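You operate a simulated robot arm through the tools that you are given. There is no shell and no other tool. Be economical: measure what you need, move in short steps, check, and stop when the job is done.

You run a simulated two-armed robot. Do the job below in one go: nothing can be reset, and whatever is moved stays where it is left.

Task
Hold the drip pan on the top of the brown bench steady with one hand, lift the green gauge out of it with the other and set it down on the top of the brown bench.

The check looks at the end state, three seconds after you hand in, the way a careful person would. Anything else that was tipped, shoved, dropped, spilled or broken makes it a failure.

Robot
Two 7-joint arms with two-finger grippers on one trunk, on a base that drives. Base frame: it is fixed to the floor where the robot stands at the start and does not move with it; the origin is under the middle of the robot, x ahead of it, y to its left, z up. Lengths are in m, angles in rad, forces in N, time in s.
The left shoulder is at the start at [0.107, 0.175, 1.002], the right one opposite. With the tool pointing down near the work surface each hand reaches from about 0.1 to 0.9 m from the robot's upright axis, wherever it stands, measured 20 degrees to its own side. Places, roughly: top of the brown bench [1, 0.4, 0.8]. Payload 2.94 kg a hand.
Tool frame (each hand has its own): the origin (TCP) lies between the finger pads and is the grasp point; the fingertips stand 0.03 m ahead of it; z points along the fingers, y is the line along which they close. Largest opening 0.138 m; the body of the gripper starts 0.109 m behind the TCP.
Orientation is that of the tool frame in the base frame, as [roll, pitch, yaw] about the fixed x, y, z axes, in that order (R = Rz(yaw) Ry(pitch) Rx(roll)). With the fingers straight down and closing along the base's y, the tool's x points along the base's -x, its y along +y and its z along -z.

Tools
- The arms move only by the tool nudge_tool. It takes "left_series", "right_series" or both (then of equal length, played together; a hand with none holds still); each is a list of rows, each an object (a shift or turn left out is 0, a gripper value left out holds the last) with "fingers": the opening, from 0 (shut) to 1 (fully open); "slide": the shift along the base's x, y, z in units of 25 mm (1.0 is 25 mm), a list of three; "dr": the turn, a rotation vector about the base's x, y, z in units of 8 degrees (1.0 is 8 degrees), a list of three. In form: [{"fingers": fingers, "slide": [x, y, z], "dr": [rx, ry, rz]}, ...]. A call has 1 to 12 rows; each row shifts and turns the commanded pose from where the row before left it. A call with a number of a shift or a turn outside -1 to 1 is refused whole. A row lasts 0.2 s, in which the tool goes at most 0.05 m and 0.15 rad; a call with a longer step from one row to the next is refused whole, and so is a gripper value outside its range. A pose out of reach is approached as far as the arm can. The call stops where the force on the tool passes 40 N (or 10 N more than at its start, if that is more) or the arm is blocked; 0.2 s more then pass. Each finger halts on what it meets, pressing with about 40 N; the grip force reading is that of the motor and also rises with nothing between the fingers. The clock runs only during rows and for 0.2 s after the last one: add rows that do not move to give the fingers time. The reply holds the time, the measured pose of the TCP, the force on the tool along the base axes, the opening and the grip force, in the units named above and with some noise, with the torque about the TCP (base axes, N m) and any sound that the robot's microphone picked up.
- Cameras (640 x 400 px; columns grow to the right, rows downward): "scene" is now at [0.2335, 0.0252, 1.4592]; the picture's right is [0.37, -0.93, 0.00], its down [-0.80, -0.32, -0.51] and it looks along [0.47, 0.19, -0.86] (base axes); focal length 214 px, centre (320, 200). "left" rides on the left gripper at [0.071, -0.019, -0.146] in its tool frame; the picture's right is [0.26, 0.96, 0.00], its down [-0.85, 0.23, -0.48] and it looks along [-0.46, 0.13, 0.88] (tool axes); focal length 280 px, centre (320, 200). "right" rides on the right gripper at [0.071, 0.019, -0.146] in its tool frame; the picture's right is [-0.26, 0.97, 0.00], its down [-0.85, -0.23, -0.48] and it looks along [-0.46, -0.12, 0.88] (tool axes); focal length 280 px, centre (320, 200). There is no depth. A picture from a camera that has moved, and an enlarged one, comes with that camera's place and axes in the base frame and with its lens.
- camera(camera): a new picture of that camera. The clock stands still meanwhile.
- move_column(by): slides the trunk up (or, below 0, down) by that many m; the arms and the scene camera ride with it, the base frame stays. It gives what a move gives, with no picture.
- steer(legs): drives the robot by 1 to 6 legs, each [ahead, turn to the left] in m and rad, along the robot's own axes; the way and the turn of a leg run together, so that a leg with both is an arc; at most 1.5 m and 3.142 rad a leg. The arms and the cameras ride along, it lands a little off, and it stops where it bumps. It gives what a move gives.
- turn_head(pan, tilt): turns the head with the scene camera to pan (to the left, within 2.094 rad either way) and tilt (down, from -0.506 to 1.204), counted from straight ahead of the robot. It gives what a move gives.
- inspect(camera, box): a new picture of the part [left, top, right, bottom] of that camera's present view, enlarged. The clock stands still meanwhile.
- hand_in(): hands the job in; it is judged then, once.

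Go step by step. Nothing tells you exact positions but the pictures and the camera data: compare them with the known pose of the tool, close in by small moves and look again before you grip or let go. The budget is 120 turns and 108 pictures, counting those below and the enlarged ones. Unless the task says otherwise, let go and move clear before handing in, and close with one line.

The tools are called after "Call:" as name(argument=value, ...) on one line, values as JSON. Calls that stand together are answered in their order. nudge_tool: Moves the arms, as the interface text tells. Its arguments: {"type":"object","properties":{"left_series":{"type":"array","items":{"type":"object","properties":{"fingers":{"type":"number"},"slide":{"type":"array","items":{"type":"number"}},"dr":{"type":"array","items":{"type":"number"}}}}},"right_series":{"type":"array","items":{"type":"object","properties":{"fingers":{"type":"number"},"slide":{"type":"array","items":{"type":"number"}},"dr":{"type":"array","items":{"type":"number"}}}}}},"required":[]} The other tools are called the same way: move_column (by) slides the trunk up or down; steer (legs) drives the base; turn_head (pan, tilt) turns the head that bears the scene camera; camera (camera) takes a picture; inspect (camera, box) takes an enlarged picture of a part of a camera's view; hand_in () hands the job in.

At the start:

```text
time: 0.0
left_eef_pos: [0.5512, 0.4446, 1.1903]
left_tcp_rot: [-3.139, 0.0, -3.142]
left_ft_force: [-0.1, 0.7, -0.2]
left_ft_torque: [0.0, 0.01, -0.02]
left_grip_width: 0.138
left_grip_force: 0.0
right_eef_pos: [0.5886, 0.004, 1.1869]
right_tcp_rot: [-3.141, -0.002, 3.141]
right_ft_force: [0.2, -0.4, -0.2]
right_ft_torque: [-0.01, 0.03, -0.01]
right_grip_width: 0.1381
right_grip_force: 0.1
trunk travel left (down, up): [-0.177, 0.557]
robot x, y, heading: [0.0015, 0.0036, 0.0]
head pan, tilt: [0.38, 1.033]
```

scene: 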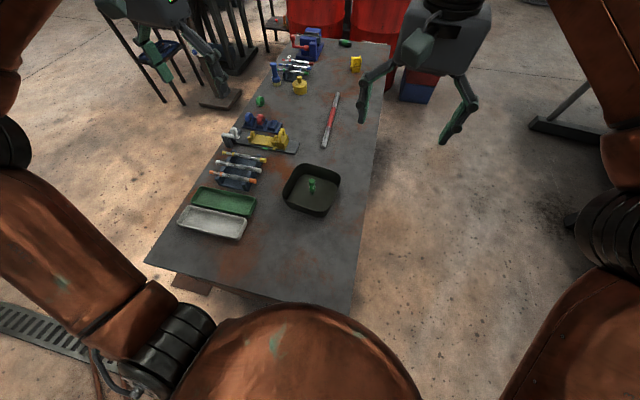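
right: 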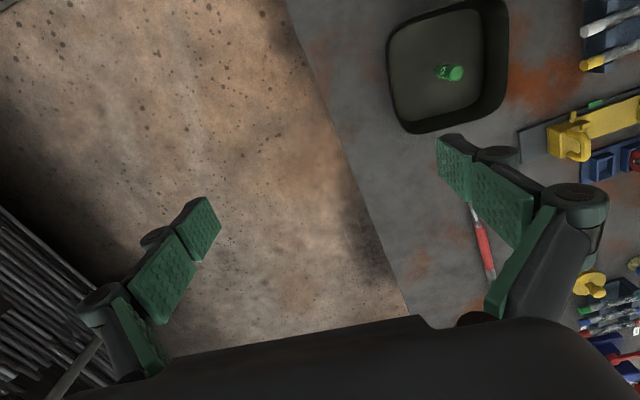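
left: 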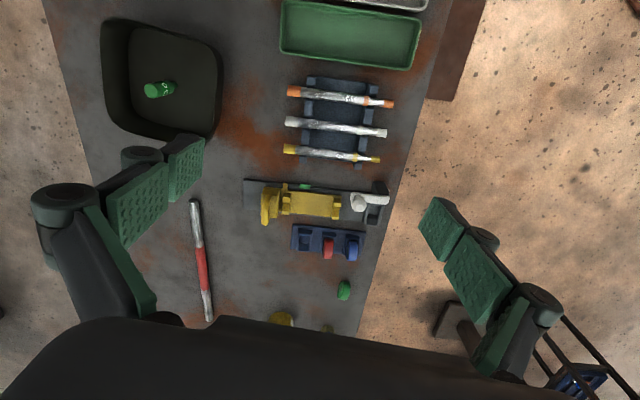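

The drip pan is near [0.62, 0.21], with the green gauge standing or lying about its middle. I'll look closer before moving.

Call:
inspect(camera="scene", box=[170, 130, 380, 260])

Call:
inspect(camera="right", box=[370, 0, 530, 140])

Call:
inspect(camera="left", box=[80, 0, 260, 150])

```text
3.05 times, centred on (275, 195) of scene
camera zoom: at [0.2335, 0.0252, 1.4592], right [0.37, -0.93, 0.0], down [-0.8, -0.32, -0.51], along [0.47, 0.19, -0.86], focal length 654 px, centre (457, 215)
```

zoom: 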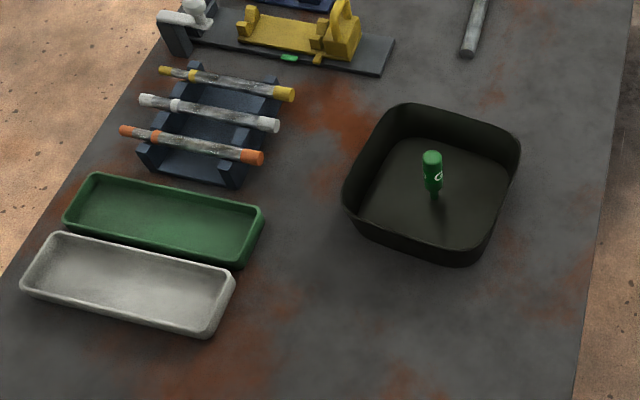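

```text
2.86 times, centred on (450, 70) of right
camera zoom: at [0.5183, 0.0236, 1.332], right [0.26, 0.97, 0.0], down [0.85, -0.23, 0.47], along [0.46, -0.12, -0.88], focal length 801 px, centre (-51, 571)
```

zoom: 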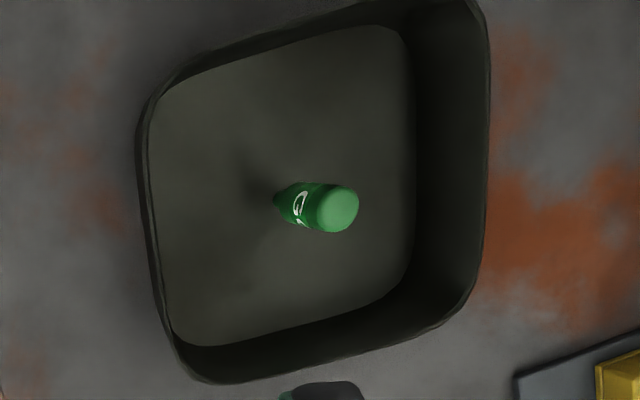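

```text
2.67 times, centred on (170, 75) of left
camera zoom: at [0.4805, 0.4239, 1.3369], right [-0.26, 0.96, 0.0], down [0.85, 0.23, 0.48], along [0.46, 0.12, -0.88], focal length 748 px, centre (720, 533)
```

zoom: 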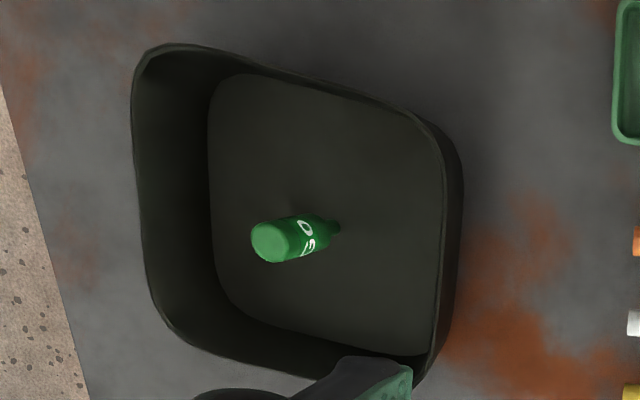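

The gauge stands upright, top about [0.598, 0.202, 0.904]; the pan rim is near z 0.885, with the +y wall near y 0.28. I'll bring the left hand above that wall, leaning outward, with the fingers partly closed.

Call:
nudge_tool(left_series=[{"fingers": 0.45, "slide": [0.27, -0.67, -0.9], "dr": [-0.24, 0, 0]}, {"slide": [0.27, -0.67, -0.9], "dr": [-0.24, 0, 0]}, {"slide": [0.27, -0.67, -0.9], "dr": [-0.24, 0, 0]}, {"slide": [0.27, -0.67, -0.9], "dr": [-0.24, 0, 0]}, {"slide": [0.27, -0.67, -0.9], "dr": [-0.24, 0, 0]}, {"slide": [0.27, -0.67, -0.9], "dr": [-0.24, 0, 0]}, {"slide": [0.27, -0.67, -0.9], "dr": [-0.24, 0, 0]}, {"slide": [0.27, -0.67, -0.9], "dr": [-0.24, 0, 0]}])

Call:
camera(camera="left")

Call:
camera(camera="right")

Call:
inspect(camera="scene", box=[220, 100, 420, 225])

```text
time: 1.8
left_eef_pos: [0.6055, 0.308, 1.0106]
left_tcp_rot: [-2.872, -0.001, -3.139]
left_ft_force: [-0.2, 0.6, 0.2]
left_ft_torque: [0.0, -0.01, 0.02]
left_grip_width: 0.062
left_grip_force: 0.0
right_eef_pos: [0.5898, 0.0042, 1.1842]
right_tcp_rot: [3.14, -0.003, -3.142]
right_ft_force: [0.7, 0.8, 0.4]
right_ft_torque: [0.03, 0.03, 0.0]
right_grip_width: 0.1381
right_grip_force: 0.1
trunk travel left (down, up): [-0.177, 0.557]
robot x, y, heading: [-0.0009, -0.0, -0.004]
head pan, tilt: [0.38, 1.033]
```

```text
101 pictures are left
camera left: at [0.535, 0.3282, 1.1561], right [-0.26, 0.93, -0.26], down [0.85, 0.35, 0.4], along [0.46, -0.11, -0.88], focal length 280 px, centre (320, 200)
```

left: 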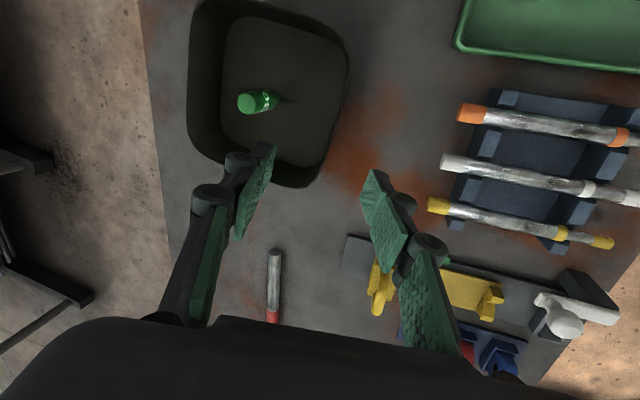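

```text
100 pictures are left
camera right: at [0.5192, 0.024, 1.3314], right [0.26, 0.97, 0.0], down [0.85, -0.23, 0.47], along [0.46, -0.12, -0.88], focal length 280 px, centre (320, 200)
```

right: 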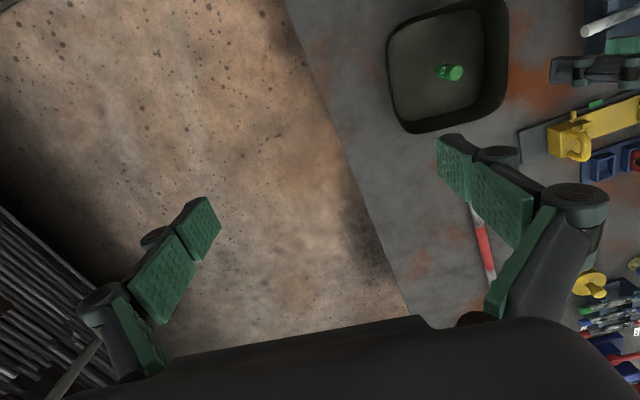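

```text
3.20 times, centred on (320, 162) of scene
camera zoom: at [0.2345, 0.0256, 1.4589], right [0.37, -0.93, 0.0], down [-0.8, -0.32, -0.51], along [0.47, 0.19, -0.86], focal length 686 px, centre (320, 320)
```

zoom: 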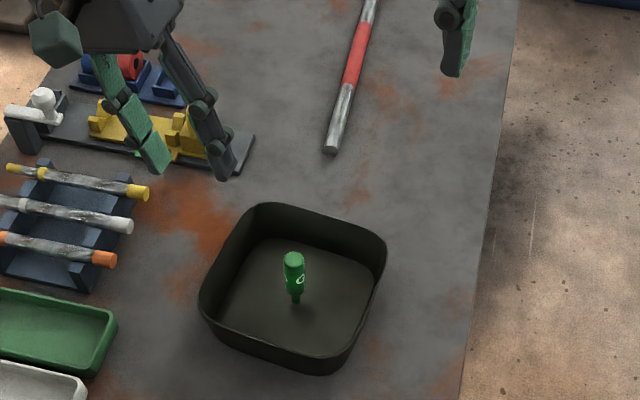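

The +y wall rim is near y 0.283, z 0.88, running along x. I lower the left hand to hover over it and check the straddle.

Call:
nudge_tool(left_series=[{"slide": [0.1, -0.3, -0.9], "dr": [0.3, 0, 0]}, {"slide": [0.1, -0.3, -0.9], "dr": [0.3, 0, 0]}, {"slide": [0.0, -0.28, -0.9]}])

Call:
camera(camera="left")

Call:
inspect(camera="scene", box=[220, 100, 420, 225])

Call:
inspect(camera="right", box=[370, 0, 610, 150])

```text
time: 2.6
left_eef_pos: [0.6106, 0.2865, 0.9416]
left_tcp_rot: [-2.957, -0.005, -3.141]
left_ft_force: [0.5, 1.0, -0.6]
left_ft_torque: [0.02, 0.03, -0.03]
left_grip_width: 0.0622
left_grip_force: 0.0
right_eef_pos: [0.5887, 0.0046, 1.185]
right_tcp_rot: [3.141, -0.001, 3.14]
right_ft_force: [0.3, -0.6, -0.5]
right_ft_torque: [-0.03, -0.01, 0.0]
right_grip_width: 0.1382
right_grip_force: 0.0
trunk travel left (down, up): [-0.177, 0.557]
robot x, y, heading: [-0.0021, 0.0019, 0.004]
head pan, tilt: [0.38, 1.033]
```

```text
98 pictures are left
camera left: at [0.5404, 0.2945, 1.0899], right [-0.26, 0.95, -0.18], down [0.85, 0.32, 0.42], along [0.46, -0.04, -0.89], focal length 280 px, centre (320, 200)
```

left: 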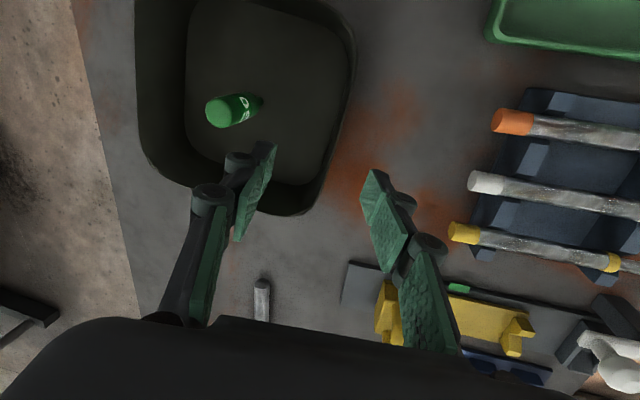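

```text
3.20 times, centred on (320, 162) of scene
camera zoom: at [0.2342, 0.0256, 1.459], right [0.37, -0.93, 0.0], down [-0.8, -0.32, -0.51], along [0.47, 0.19, -0.86], focal length 686 px, centre (320, 320)
```

zoom: 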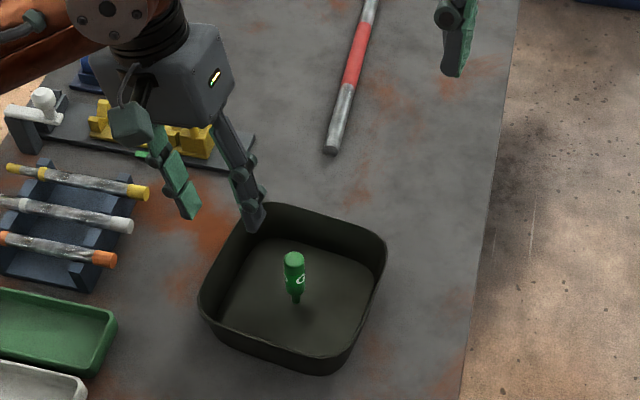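

```text
2.67 times, centred on (490, 75) of right
camera zoom: at [0.5189, 0.0241, 1.3317], right [0.26, 0.97, 0.0], down [0.85, -0.23, 0.47], along [0.46, -0.12, -0.88], focal length 748 px, centre (-133, 533)
```

zoom: 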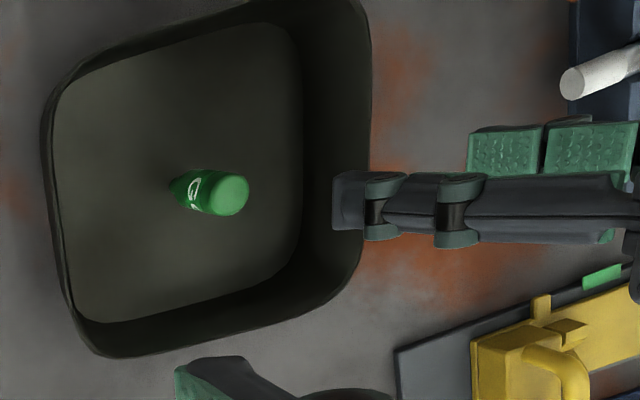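

The straddle looks right: outer rim at y≈0.283 at the finger's x. I'll lower the left hand onto it.

Call:
nudge_tool(left_series=[{"slide": [-0.15, -0.12, -0.65]}, {"slide": [-0.15, -0.1, -0.65]}, {"slide": [-0.1, 0, -0.66]}, {"slide": [0, 0, -0.66]}, {}])

Call:
camera(camera="left")

Call:
inspect(camera="scene", box=[220, 100, 420, 225])

Call:
inspect(camera="right", box=[370, 0, 610, 150])

```text
time: 3.8
left_eef_pos: [0.6006, 0.28, 0.8786]
left_tcp_rot: [-2.957, 0.0, -3.141]
left_ft_force: [0.5, 0.2, 0.0]
left_ft_torque: [-0.02, 0.0, 0.0]
left_grip_width: 0.0622
left_grip_force: 0.1
right_eef_pos: [0.5884, 0.0032, 1.1865]
right_tcp_rot: [3.141, 0.0, -3.14]
right_ft_force: [0.6, -0.8, -0.7]
right_ft_torque: [0.05, -0.05, -0.01]
right_grip_width: 0.1379
right_grip_force: 0.0
trunk travel left (down, up): [-0.177, 0.557]
robot x, y, heading: [-0.0044, -0.0003, 0.001]
head pan, tilt: [0.38, 1.033]
```

```text
95 pictures are left
camera left: at [0.5295, 0.2889, 1.0258], right [-0.26, 0.95, -0.18], down [0.85, 0.31, 0.43], along [0.46, -0.04, -0.89], focal length 280 px, centre (320, 200)
```

left: 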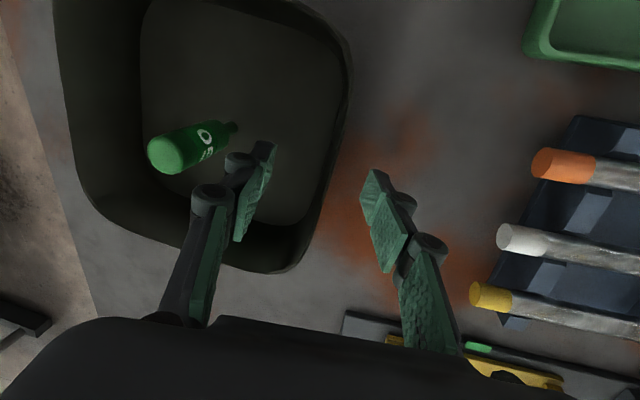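

```text
3.20 times, centred on (320, 162) of scene
camera zoom: at [0.2333, 0.025, 1.4593], right [0.37, -0.93, 0.0], down [-0.8, -0.32, -0.51], along [0.47, 0.19, -0.86], focal length 686 px, centre (320, 320)
```

zoom: 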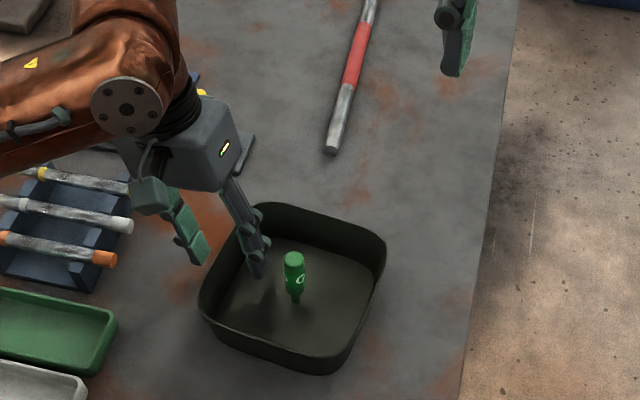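

```text
2.67 times, centred on (490, 75) of right
camera zoom: at [0.5181, 0.0234, 1.3321], right [0.26, 0.97, 0.0], down [0.85, -0.23, 0.48], along [0.46, -0.12, -0.88], focal length 748 px, centre (-133, 533)
```

zoom: 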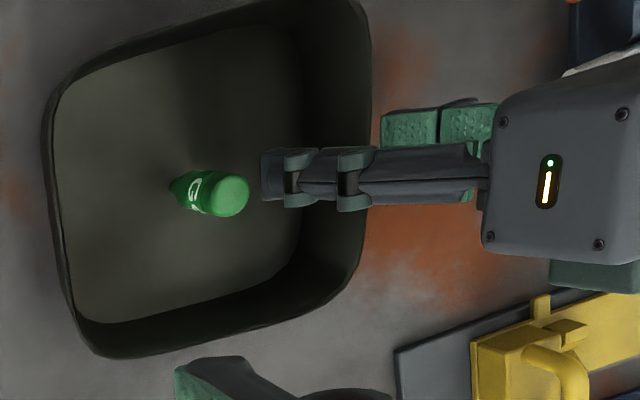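

Fingers straddle the wall centred to a few mm. I turn about 4° to match the wall and close most of the way, then look.

Call:
nudge_tool(left_series=[{"fingers": 0.13, "dr": [0, 0, 0.5]}, {}, {}, {}])

Call:
camera(camera="left")

Call:
inspect(camera="left", box=[220, 100, 420, 270])

```text
time: 4.8
left_eef_pos: [0.6015, 0.2807, 0.8777]
left_tcp_rot: [-2.956, 0.0, -3.07]
left_ft_force: [-0.1, 0.6, -0.4]
left_ft_torque: [-0.01, 0.01, 0.01]
left_grip_width: 0.0176
left_grip_force: 0.2
right_eef_pos: [0.5892, 0.0034, 1.1863]
right_tcp_rot: [-3.141, 0.0, -3.139]
right_ft_force: [1.3, -0.4, -0.1]
right_ft_torque: [-0.03, 0.02, 0.0]
right_grip_width: 0.1381
right_grip_force: 0.2
trunk travel left (down, up): [-0.177, 0.557]
robot x, y, heading: [-0.0004, 0.0013, -0.002]
head pan, tilt: [0.38, 1.033]
```

```text
92 pictures are left
camera left: at [0.5294, 0.2841, 1.0255], right [-0.33, 0.93, -0.18], down [0.82, 0.37, 0.42], along [0.46, -0.01, -0.89], focal length 280 px, centre (320, 200)
```

left: 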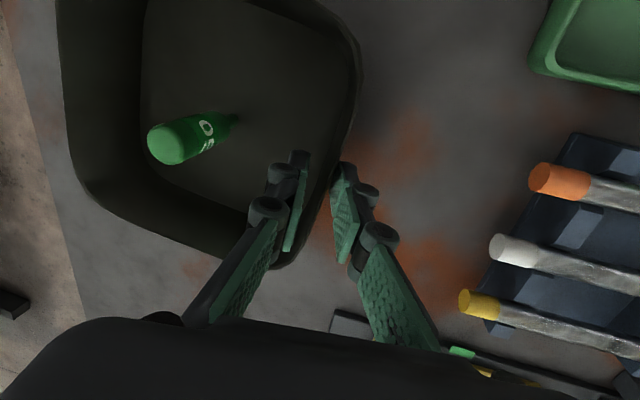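

```text
2.35 times, centred on (320, 185) of left
camera zoom: at [0.5294, 0.2841, 1.0255], right [-0.33, 0.93, -0.18], down [0.82, 0.37, 0.42], along [0.46, -0.01, -0.89], focal length 660 px, centre (320, 235)
```

zoom: 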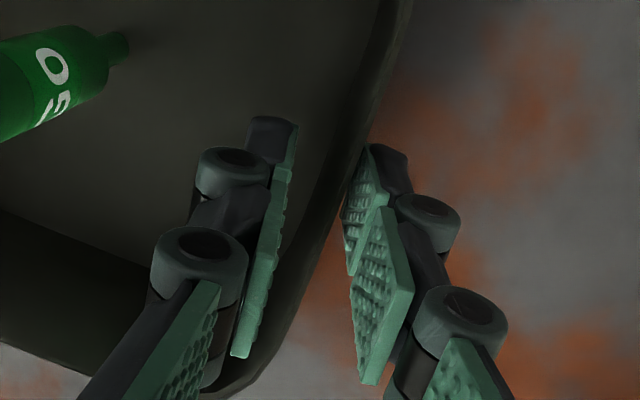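

The rim passes right through the TCP and matches the finger direction. I close the left grip.

Call:
nudge_tool(left_series=[{"fingers": 0.06}, {"fingers": 0.0}, {}, {}])

Call:
inspect(camera="left", box=[120, 40, 420, 270])

Call:
inspect(camera="scene", box=[220, 100, 420, 225])

```text
time: 5.8
left_eef_pos: [0.6004, 0.2816, 0.8777]
left_tcp_rot: [-2.958, -0.001, -3.07]
left_ft_force: [-0.1, 1.6, -2.7]
left_ft_torque: [0.34, -0.01, 0.01]
left_grip_width: 0.0062
left_grip_force: 31.9
right_eef_pos: [0.5896, 0.0036, 1.1853]
right_tcp_rot: [-3.141, -0.001, -3.14]
right_ft_force: [-0.3, -0.3, -0.3]
right_ft_torque: [-0.01, -0.01, 0.0]
right_grip_width: 0.1381
right_grip_force: 0.0
trunk travel left (down, up): [-0.177, 0.557]
robot x, y, heading: [0.0016, 0.0009, 0.003]
head pan, tilt: [0.38, 1.033]
```

```text
1.74 times, centred on (270, 155) of left
camera zoom: at [0.5297, 0.2843, 1.0251], right [-0.33, 0.93, -0.18], down [0.83, 0.37, 0.42], along [0.46, -0.01, -0.89], focal length 488 px, centre (407, 278)
```

zoom: 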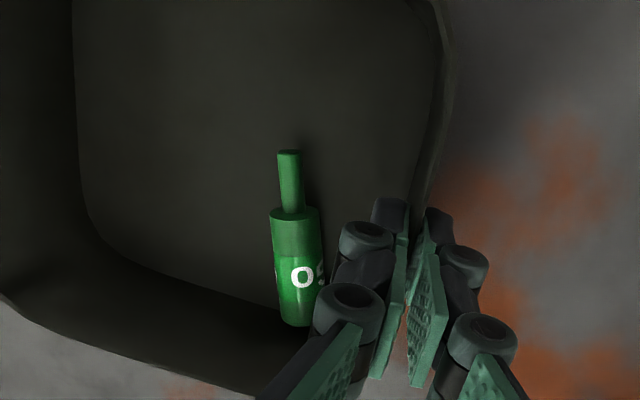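

```text
3.20 times, centred on (320, 162) of scene
camera zoom: at [0.2339, 0.0254, 1.4591], right [0.37, -0.93, 0.0], down [-0.8, -0.32, -0.51], along [0.47, 0.19, -0.86], focal length 686 px, centre (320, 320)
```

zoom: 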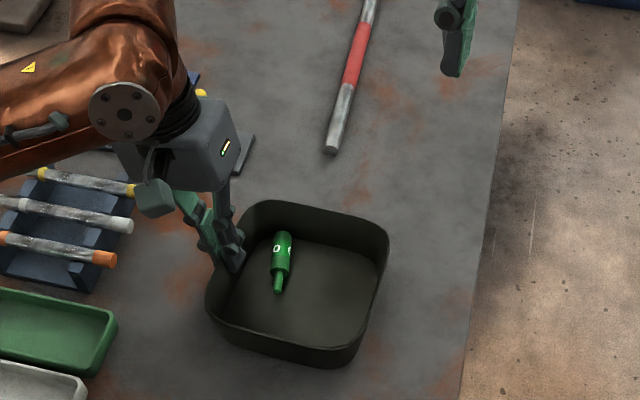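

Gripping tipped the gauge over inside the pan and seems to have tilted the pan slightly (torque 0.34 about x, so its far side is a little raised). I rotate the left hand back in small steps to level the pan, watching the torque.

Call:
nudge_tool(left_series=[{"dr": [0.1, 0, 0]}, {"dr": [0.1, 0, 0]}, {}])

Call:
inspect(camera="scene", box=[220, 100, 420, 225])

```text
time: 6.6
left_eef_pos: [0.6005, 0.2809, 0.8785]
left_tcp_rot: [-2.985, 0.002, -3.072]
left_ft_force: [-0.2, -1.0, -2.6]
left_ft_torque: [0.26, -0.05, 0.01]
left_grip_width: 0.006
left_grip_force: 31.3
right_eef_pos: [0.5894, 0.0033, 1.1864]
right_tcp_rot: [-3.141, -0.001, 3.14]
right_ft_force: [0.9, 0.7, -0.4]
right_ft_torque: [0.03, 0.01, 0.0]
right_grip_width: 0.138
right_grip_force: 0.0
trunk travel left (down, up): [-0.177, 0.557]
robot x, y, heading: [0.0001, 0.0012, -0.001]
head pan, tilt: [0.38, 1.033]
```

```text
3.20 times, centred on (320, 162) of scene
camera zoom: at [0.2338, 0.0253, 1.4591], right [0.37, -0.93, 0.0], down [-0.8, -0.32, -0.51], along [0.47, 0.19, -0.86], focal length 686 px, centre (320, 320)
```

zoom: 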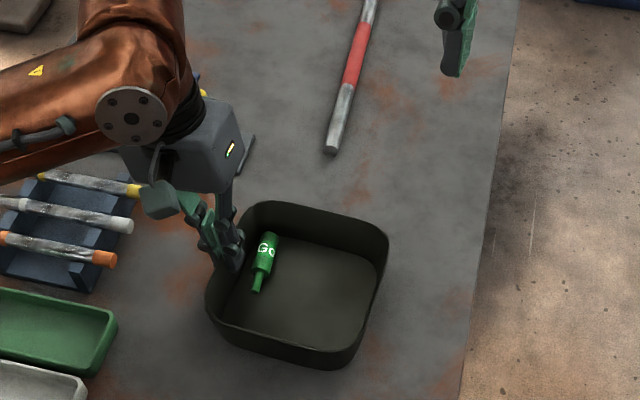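

The pan is levelling and the torque is falling; the gauge rolled toward the left finger, confirming the tilt. I continue.

Call:
nudge_tool(left_series=[{"dr": [0.15, 0, 0]}, {"dr": [0.15, 0, 0]}, {}])

Call:
inspect(camera="scene", box=[220, 100, 420, 225])

```text
time: 7.4
left_eef_pos: [0.6009, 0.2811, 0.8763]
left_tcp_rot: [-3.026, 0.004, -3.071]
left_ft_force: [-1.9, -1.1, -0.9]
left_ft_torque: [-0.04, 0.33, -0.07]
left_grip_width: 0.0063
left_grip_force: 31.6
right_eef_pos: [0.5886, 0.0047, 1.1853]
right_tcp_rot: [-3.142, -0.001, -3.141]
right_ft_force: [-0.2, -0.3, -0.8]
right_ft_torque: [0.02, -0.01, 0.01]
right_grip_width: 0.1383
right_grip_force: 0.1
trunk travel left (down, up): [-0.177, 0.557]
robot x, y, heading: [-0.0029, 0.0029, 0.003]
head pan, tilt: [0.38, 1.033]
```

```text
3.20 times, centred on (320, 162) of scene
camera zoom: at [0.2335, 0.0251, 1.4592], right [0.37, -0.93, 0.0], down [-0.8, -0.32, -0.51], along [0.47, 0.19, -0.86], focal length 686 px, centre (320, 320)
```

zoom: 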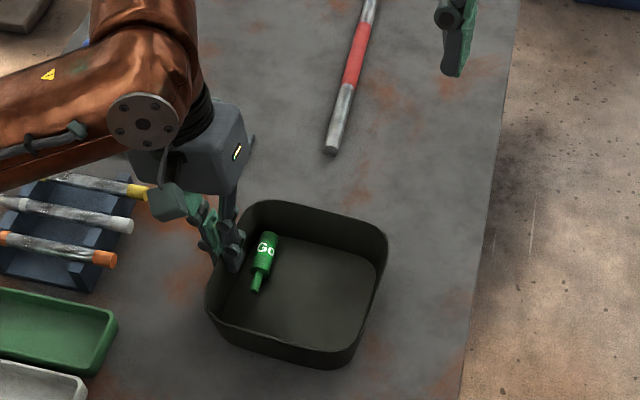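

The pan is now level (torque ~0 about x). The gauge lies along x close to the +y wall, around [0.64, 0.255], so I take detailed looks to decide on the next grip.

Call:
inspect(camera="right", box=[390, 0, 550, 140])

Call:
camera(camera="left")

Call:
inspect(camera="scene", box=[270, 150, 350, 220])

```text
2.86 times, centred on (470, 70) of right
camera zoom: at [0.5183, 0.0236, 1.332], right [0.26, 0.97, 0.0], down [0.85, -0.23, 0.47], along [0.46, -0.12, -0.88], focal length 801 px, centre (-109, 571)
```

zoom: 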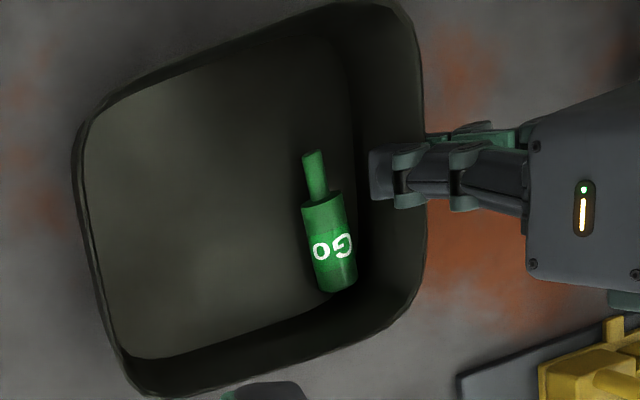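

```text
85 pictures are left
camera left: at [0.5297, 0.2737, 1.0253], right [-0.33, 0.94, -0.11], down [0.82, 0.34, 0.45], along [0.46, 0.05, -0.89], focal length 280 px, centre (320, 200)
```

left: 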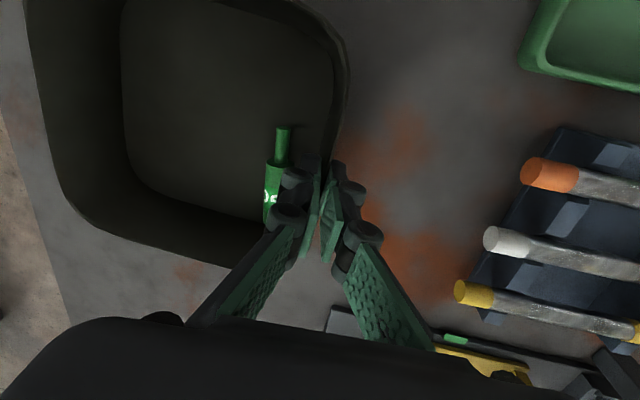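

```text
5.71 times, centred on (310, 185) of scene
camera zoom: at [0.2335, 0.0251, 1.4592], right [0.37, -0.93, 0.0], down [-0.8, -0.32, -0.51], along [0.47, 0.19, -0.86], focal length 1226 px, centre (377, 286)
```

zoom: 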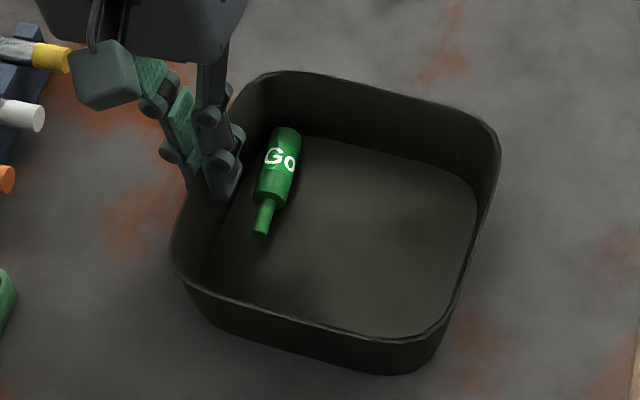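

The gauge is snug beside the +y wall on the left hand's side, so I'll swap roles: the right hand takes hold of the -y wall (rim y≈0.115, z≈0.88), then the left lets go and picks up the gauge. I bring the right hand to hover over that wall.

Call:
nudge_tool(right_series=[{"fingers": 0.42, "slide": [-0.05, 0.43, -0.98], "dr": [0.075, 0, 0.05]}, {"slide": [-0.05, 0.43, -0.98], "dr": [0.075, 0, 0.05]}, {"slide": [-0.05, 0.43, -0.98], "dr": [0.075, 0, 0.05]}, {"slide": [-0.05, 0.43, -0.98], "dr": [0.075, 0, 0.05]}, {"slide": [-0.05, 0.43, -0.98], "dr": [0.075, 0, 0.05]}, {"slide": [-0.05, 0.43, -0.98], "dr": [0.075, 0, 0.05]}, {"slide": [-0.05, 0.43, -0.98], "dr": [0.075, 0, 0.05]}, {"slide": [-0.05, 0.43, -0.98], "dr": [0.075, 0, 0.05]}, {"slide": [-0.05, 0.43, -0.98], "dr": [0.075, 0, 0.05]}, {"slide": [-0.05, 0.43, -0.9], "dr": [0.075, 0, 0.05]}, {}])

Call:
camera(camera="right")

Call:
camera(camera="scene")

```text
time: 9.8
left_eef_pos: [0.6007, 0.2819, 0.8768]
left_tcp_rot: [-3.025, 0.005, -3.069]
left_ft_force: [-0.5, -0.5, 1.2]
left_ft_torque: [-0.02, 0.45, -0.04]
left_grip_width: 0.0062
left_grip_force: 31.9
right_eef_pos: [0.5768, 0.1133, 0.9433]
right_tcp_rot: [3.037, 0.003, -3.073]
right_ft_force: [0.1, 0.0, 0.4]
right_ft_torque: [-0.01, 0.0, -0.01]
right_grip_width: 0.0579
right_grip_force: 0.1
trunk travel left (down, up): [-0.177, 0.557]
robot x, y, heading: [0.0004, -0.0014, -0.0]
head pan, tilt: [0.38, 1.033]
```

```text
83 pictures are left
camera right: at [0.5063, 0.1114, 1.0896], right [0.19, 0.98, 0.1], down [0.86, -0.22, 0.45], along [0.46, 0.0, -0.89], focal length 280 px, centre (320, 200)
```

right: 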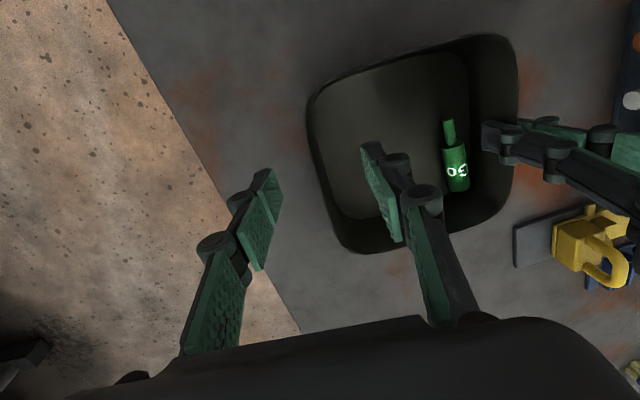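

```text
82 pictures are left
camera scene: at [0.2335, 0.0252, 1.4592], right [0.37, -0.93, 0.0], down [-0.8, -0.32, -0.51], along [0.47, 0.19, -0.86], focal length 214 px, centre (320, 200)
```

scene: 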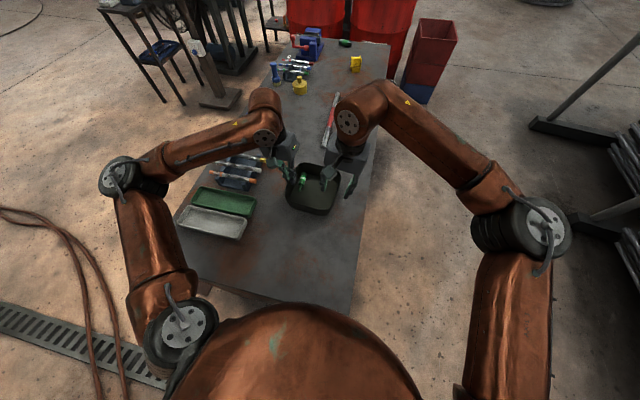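

The right fingers are poised over the -y wall; rim at y≈0.115 at the hand's x. I lower it and look before closing.

Call:
nudge_tool(right_series=[{"slide": [0, 0.13, -0.66]}, {"slide": [0, 0, -0.66]}, {"slide": [0, 0, -0.66]}, {"slide": [0, 0, -0.66], "fingers": 0.18}, {}, {}, {}])

Call:
camera(camera="right")

Call:
inspect(camera="right", box=[220, 100, 420, 270])

```text
time: 11.4
left_eef_pos: [0.6004, 0.2816, 0.8774]
left_tcp_rot: [-3.028, 0.004, -3.071]
left_ft_force: [-0.7, -0.6, 1.4]
left_ft_torque: [0.01, 0.17, 0.03]
left_grip_width: 0.0062
left_grip_force: 31.7
right_eef_pos: [0.5768, 0.115, 0.8766]
right_tcp_rot: [3.037, 0.001, -3.073]
right_ft_force: [-0.4, -0.8, 1.0]
right_ft_torque: [0.02, -0.01, 0.02]
right_grip_width: 0.0249
right_grip_force: 0.0
trunk travel left (down, up): [-0.177, 0.557]
robot x, y, heading: [0.0019, 0.0007, -0.002]
head pan, tilt: [0.38, 1.033]
```

```text
81 pictures are left
camera right: at [0.5054, 0.1145, 1.0239], right [0.19, 0.98, 0.1], down [0.87, -0.22, 0.45], along [0.46, 0.0, -0.89], focal length 280 px, centre (320, 200)
```

right: 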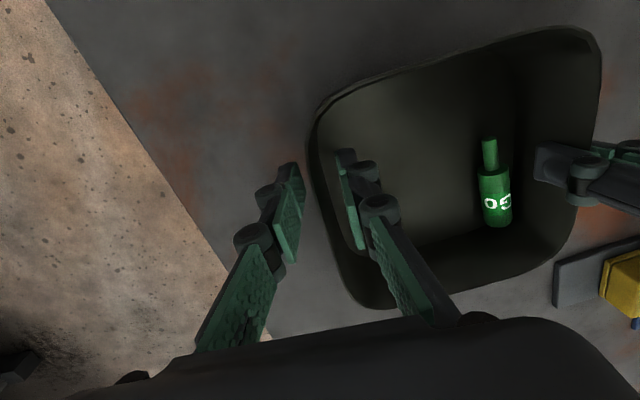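

```text
2.35 times, centred on (320, 185) of right
camera zoom: at [0.5054, 0.1145, 1.0239], right [0.19, 0.98, 0.1], down [0.87, -0.22, 0.45], along [0.46, 0.0, -0.89], focal length 660 px, centre (320, 235)
```

zoom: 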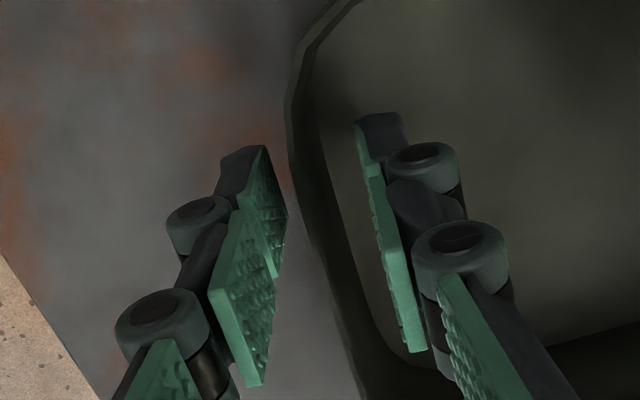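

Centred within a millimetre. I close the right grip slowly.

Call:
nudge_tool(right_series=[{"fingers": 0.1}, {"fingers": 0.05}, {"fingers": 0.0}, {}, {}])

Call:
inspect(camera="scene", box=[220, 100, 420, 225])

```text
time: 12.6
left_eef_pos: [0.6009, 0.2816, 0.8777]
left_tcp_rot: [-3.025, 0.002, -3.07]
left_ft_force: [-1.1, 4.4, 0.7]
left_ft_torque: [0.12, -0.32, 0.09]
left_grip_width: 0.0061
left_grip_force: 32.3
right_eef_pos: [0.5776, 0.1148, 0.8764]
right_tcp_rot: [3.037, 0.0, -3.074]
right_ft_force: [1.8, -5.5, -0.2]
right_ft_torque: [0.01, 0.35, -0.49]
right_grip_width: 0.0058
right_grip_force: 34.0
trunk travel left (down, up): [-0.177, 0.557]
robot x, y, heading: [-0.0031, -0.0025, -0.002]
head pan, tilt: [0.38, 1.033]
```

```text
3.20 times, centred on (320, 162) of scene
camera zoom: at [0.2336, 0.0251, 1.4592], right [0.37, -0.93, 0.0], down [-0.8, -0.32, -0.51], along [0.47, 0.19, -0.86], focal length 686 px, centre (320, 320)
```

zoom: 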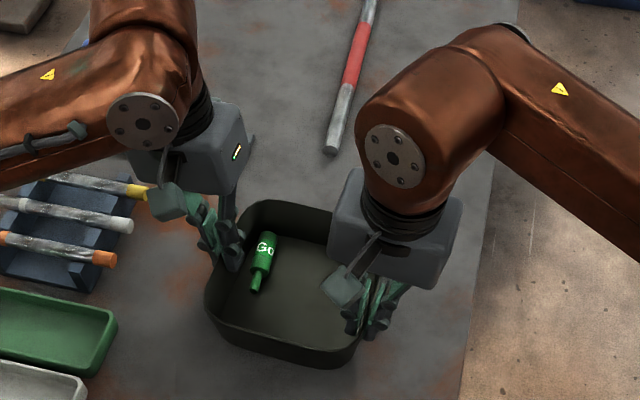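

Both hands hold the pan with low forces. Now I open the left and lift it clear.

Call:
nudge_tool(left_series=[{"fingers": 0.08}, {"fingers": 0.2}, {"fingers": 0.26}, {}, {"slide": [0, 0, 0.8]}, {"slide": [0, 0, 0.9]}, {"slide": [0.3, 0, 0.9]}, {"slide": [0.5, 0, 0.9]}])

Call:
camera(camera="left")

Call:
inspect(camera="right", box=[400, 60, 640, 300])

Call:
inspect(camera="scene", box=[270, 150, 350, 220])

```text
time: 14.4
left_eef_pos: [0.6208, 0.2822, 0.9642]
left_tcp_rot: [-3.027, 0.004, -3.071]
left_ft_force: [-0.2, 0.0, 1.2]
left_ft_torque: [0.03, -0.02, 0.01]
left_grip_width: 0.0358
left_grip_force: 0.2
right_eef_pos: [0.576, 0.114, 0.8773]
right_tcp_rot: [3.036, 0.003, -3.071]
right_ft_force: [-0.6, 0.2, 3.2]
right_ft_torque: [0.38, 0.53, -0.09]
right_grip_width: 0.0061
right_grip_force: 32.8
trunk travel left (down, up): [-0.177, 0.557]
robot x, y, heading: [0.0005, -0.0026, 0.002]
head pan, tilt: [0.38, 1.033]
```

```text
78 pictures are left
camera left: at [0.5494, 0.2739, 1.1118], right [-0.33, 0.94, -0.11], down [0.83, 0.34, 0.45], along [0.46, 0.06, -0.89], focal length 280 px, centre (320, 200)
```

left: 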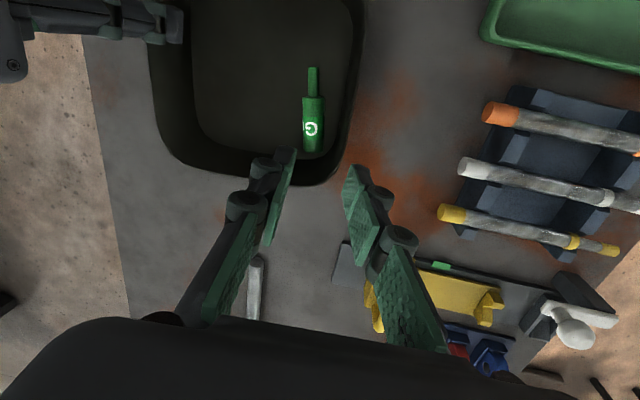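

```text
1.67 times, centred on (520, 180) of right
camera zoom: at [0.5054, 0.1143, 1.0241], right [0.19, 0.98, 0.1], down [0.86, -0.22, 0.45], along [0.46, 0.0, -0.89], focal length 467 px, centre (-13, 233)
```

zoom: 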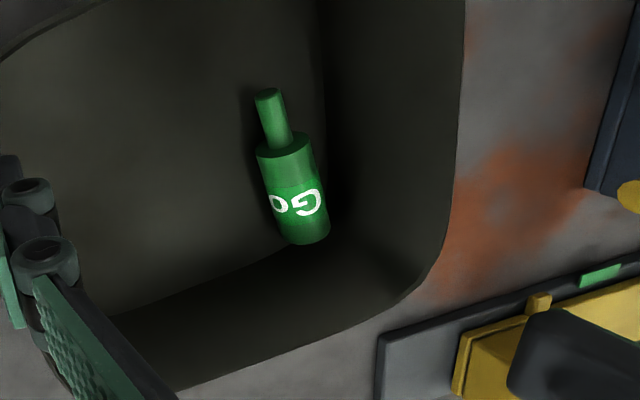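

```text
5.71 times, centred on (310, 185) of scene
camera zoom: at [0.2334, 0.0251, 1.4592], right [0.37, -0.93, 0.0], down [-0.8, -0.32, -0.51], along [0.47, 0.19, -0.86], focal length 1226 px, centre (377, 286)
```

zoom: 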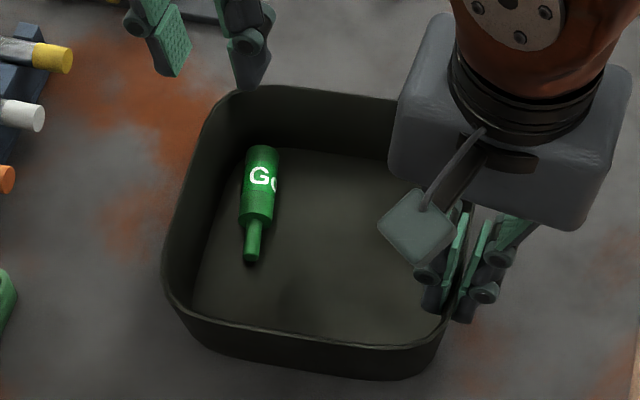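

After the left let go, the pan settled a few degrees rotated in the right hand; I'll undo that once the gauge is out. The gauge's stem end (~[0.58, 0.247]) now has more room from the wall, so I'll pose the left hand above the stem, leaning to +x to stay away from the right hand.

Call:
nudge_tool(left_series=[{"fingers": 0.22, "slide": [-0.29, -0.4, 0], "dr": [0.2, 0.62, 0.47]}, {"slide": [-0.29, -0.4, -0.3], "dr": [0.2, 0.62, 0.47]}, {"slide": [-0.29, -0.4, -0.4], "dr": [0.2, 0.62, 0.47]}, {"slide": [-0.29, -0.4, -0.4], "dr": [0.2, 0.62, 0.47]}, {}])

Call:
camera(camera="left")

Call:
camera(camera="right")

Call:
inspect(camera="scene", box=[250, 120, 380, 220])

```text
time: 15.6
left_eef_pos: [0.5916, 0.2413, 0.9379]
left_tcp_rot: [3.072, -0.311, -2.776]
left_ft_force: [-0.8, -0.3, 0.0]
left_ft_torque: [-0.01, -0.04, 0.02]
left_grip_width: 0.0304
left_grip_force: 0.1
right_eef_pos: [0.5774, 0.1149, 0.8776]
right_tcp_rot: [3.037, 0.003, -3.071]
right_ft_force: [0.8, 0.2, 3.4]
right_ft_torque: [0.37, 0.59, -0.06]
right_grip_width: 0.0062
right_grip_force: 33.1
trunk travel left (down, up): [-0.177, 0.557]
robot x, y, heading: [0.0011, 0.0027, -0.002]
head pan, tilt: [0.38, 1.033]
```

```text
75 pictures are left
camera left: at [0.5803, 0.2046, 1.0969], right [-0.56, 0.82, 0.14], down [0.82, 0.53, 0.21], along [0.09, 0.23, -0.97], focal length 280 px, centre (320, 200)
```

left: 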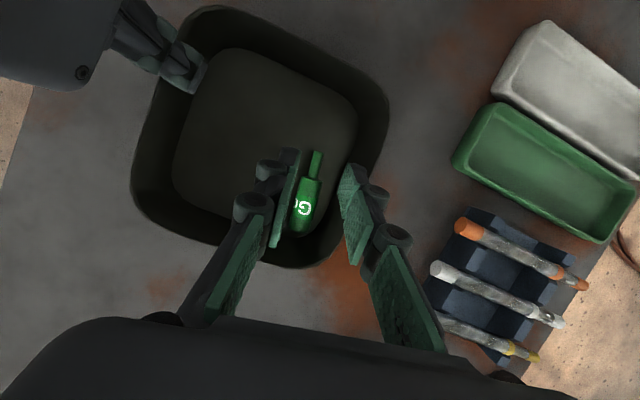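

```text
74 pictures are left
camera right: at [0.5054, 0.1144, 1.024], right [0.19, 0.98, 0.1], down [0.86, -0.22, 0.45], along [0.46, 0.0, -0.89], focal length 280 px, centre (320, 200)
```

right: 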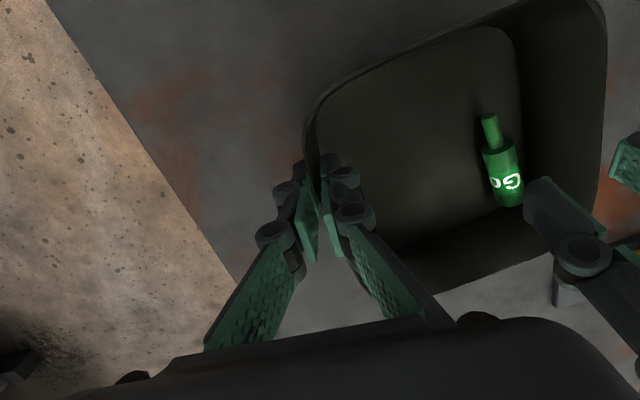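

```text
4.00 times, centred on (315, 170) of scene
camera zoom: at [0.2334, 0.0251, 1.4592], right [0.37, -0.93, 0.0], down [-0.8, -0.32, -0.51], along [0.47, 0.19, -0.86], focal length 858 px, centre (340, 320)
```

zoom: 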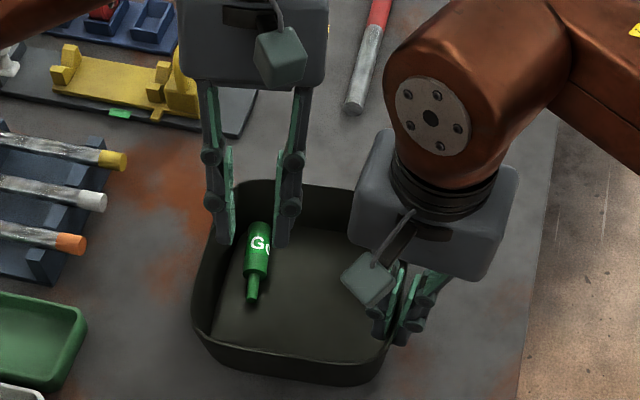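

The bodies of the hands are well apart and the stem centre is at about [0.581, 0.247]. I lower the left hand part-way into the pan and check.

Call:
nudge_tool(left_series=[{"slide": [0, 0.12, -0.6]}, {"slide": [0, 0, -0.6]}, {"slide": [0, 0, -0.6]}, {"slide": [0, 0, -0.6]}, {}])

Call:
inspect(camera="left", box=[200, 60, 440, 290])

Call:
inspect(camera="right", box=[400, 60, 640, 300])

Call:
inspect(camera="scene", box=[270, 150, 350, 220])

```text
time: 16.8
left_eef_pos: [0.5919, 0.2438, 0.8772]
left_tcp_rot: [3.073, -0.311, -2.778]
left_ft_force: [-0.5, 0.2, 0.3]
left_ft_torque: [0.0, -0.01, 0.0]
left_grip_width: 0.0304
left_grip_force: 0.1
right_eef_pos: [0.5774, 0.1148, 0.8776]
right_tcp_rot: [3.037, 0.004, -3.072]
right_ft_force: [0.5, -0.2, 3.3]
right_ft_torque: [0.35, 0.56, -0.07]
right_grip_width: 0.0059
right_grip_force: 32.9
trunk travel left (down, up): [-0.177, 0.557]
robot x, y, heading: [-0.0003, 0.0021, 0.0]
head pan, tilt: [0.38, 1.033]
```

```text
1.74 times, centred on (320, 175) of left
camera zoom: at [0.5805, 0.2079, 1.0367], right [-0.56, 0.82, 0.14], down [0.83, 0.53, 0.21], along [0.1, 0.23, -0.97], focal length 488 px, centre (320, 244)
```

zoom: 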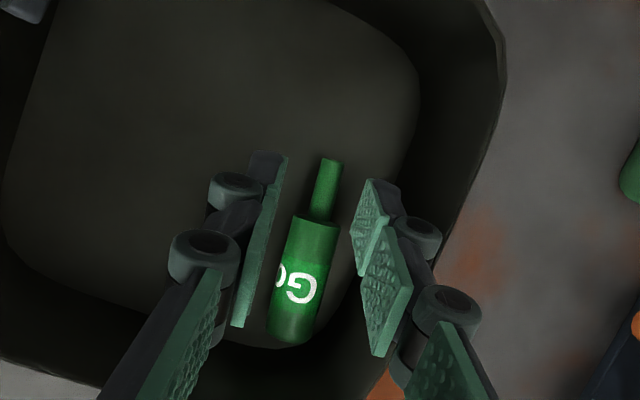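

```text
1.67 times, centred on (520, 180) of right
camera zoom: at [0.5055, 0.1144, 1.024], right [0.19, 0.98, 0.1], down [0.86, -0.22, 0.45], along [0.46, 0.0, -0.89], focal length 467 px, centre (-13, 233)
```

zoom: 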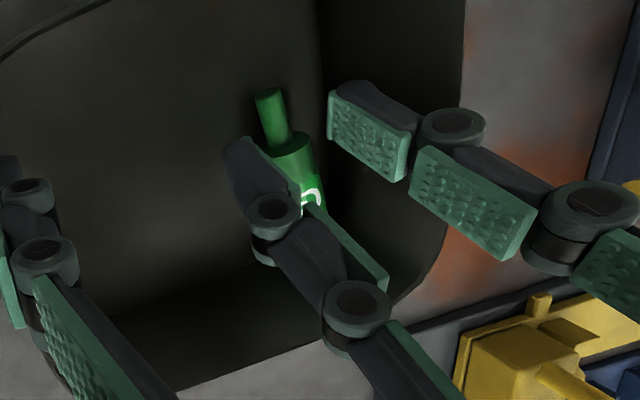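

```text
5.71 times, centred on (310, 185) of scene
camera zoom: at [0.2335, 0.0251, 1.4592], right [0.37, -0.93, 0.0], down [-0.8, -0.32, -0.51], along [0.47, 0.19, -0.86], focal length 1226 px, centre (377, 286)
```

zoom: 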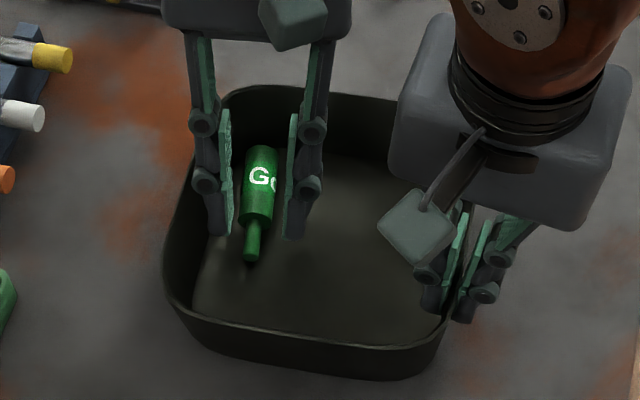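

The open fingers straddle the stem with room on both sides. I lower the last 25 mm in small steps.

Call:
nudge_tool(left_series=[{"slide": [0, 0.05, -0.35]}, {"slide": [0, 0, -0.35]}, {"slide": [0, 0, -0.3]}, {}])

Call:
inspect(camera="left", box=[200, 60, 440, 290])

Call:
inspect(camera="scene", box=[270, 150, 350, 220])

```text
time: 17.8
left_eef_pos: [0.5916, 0.242, 0.8558]
left_tcp_rot: [3.079, -0.305, -2.782]
left_ft_force: [0.1, -8.9, 33.1]
left_ft_torque: [-0.93, -0.31, -0.04]
left_grip_width: 0.0341
left_grip_force: 2.5
right_eef_pos: [0.5761, 0.1146, 0.8761]
right_tcp_rot: [3.037, 0.004, -3.071]
right_ft_force: [3.5, 8.9, -9.3]
right_ft_torque: [0.39, 0.18, -0.35]
right_grip_width: 0.0061
right_grip_force: 33.4
trunk travel left (down, up): [-0.177, 0.557]
robot x, y, heading: [-0.0002, 0.0047, -0.005]
head pan, tilt: [0.38, 1.033]
```

```text
1.74 times, centred on (320, 175) of left
camera zoom: at [0.5794, 0.208, 1.0152], right [-0.56, 0.82, 0.14], down [0.82, 0.53, 0.21], along [0.1, 0.23, -0.97], focal length 488 px, centre (320, 244)
```

zoom: 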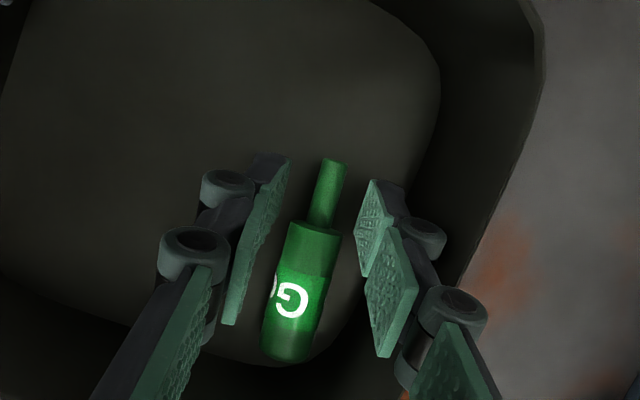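

```text
5.71 times, centred on (310, 185) of scene
camera zoom: at [0.2321, 0.0242, 1.4597], right [0.37, -0.93, 0.0], down [-0.8, -0.32, -0.51], along [0.48, 0.19, -0.86], focal length 1226 px, centre (377, 286)
```

zoom: 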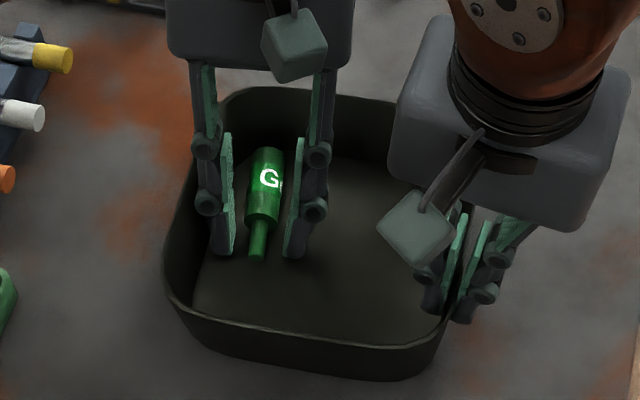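

The fingertip touched the pan floor (33 N), so the floor is a bit higher than estimated. I back off about 6 mm and then close on the stem.

Call:
nudge_tool(left_series=[{"slide": [0, 0, 0.15]}, {"slide": [0, 0, 0.12]}, {}])

Call:
inspect(camera="left", box=[200, 60, 440, 290])

```text
time: 18.6
left_eef_pos: [0.5908, 0.246, 0.8568]
left_tcp_rot: [3.07, -0.312, -2.774]
left_ft_force: [0.5, -1.7, 4.1]
left_ft_torque: [-0.14, -0.09, 0.02]
left_grip_width: 0.0313
left_grip_force: 1.2
right_eef_pos: [0.5771, 0.115, 0.8767]
right_tcp_rot: [3.036, 0.0, -3.071]
right_ft_force: [0.2, -0.2, -0.2]
right_ft_torque: [0.12, -0.09, -0.17]
right_grip_width: 0.0059
right_grip_force: 32.9
trunk travel left (down, up): [-0.177, 0.557]
robot x, y, heading: [0.0008, 0.0002, 0.001]
head pan, tilt: [0.38, 1.033]
```

```text
1.74 times, centred on (320, 175) of left
camera zoom: at [0.5803, 0.2098, 1.017], right [-0.56, 0.82, 0.15], down [0.83, 0.53, 0.21], along [0.09, 0.24, -0.97], focal length 488 px, centre (320, 244)
```

zoom: 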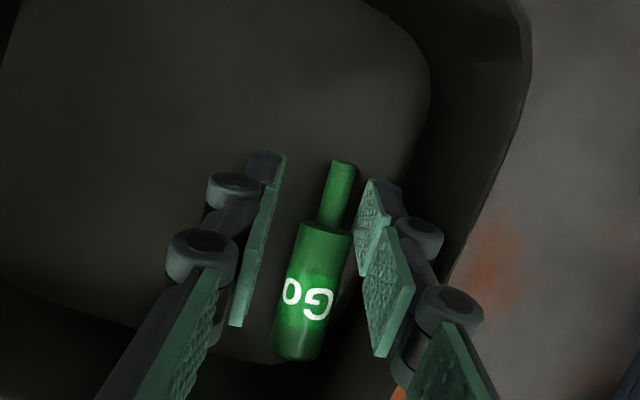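

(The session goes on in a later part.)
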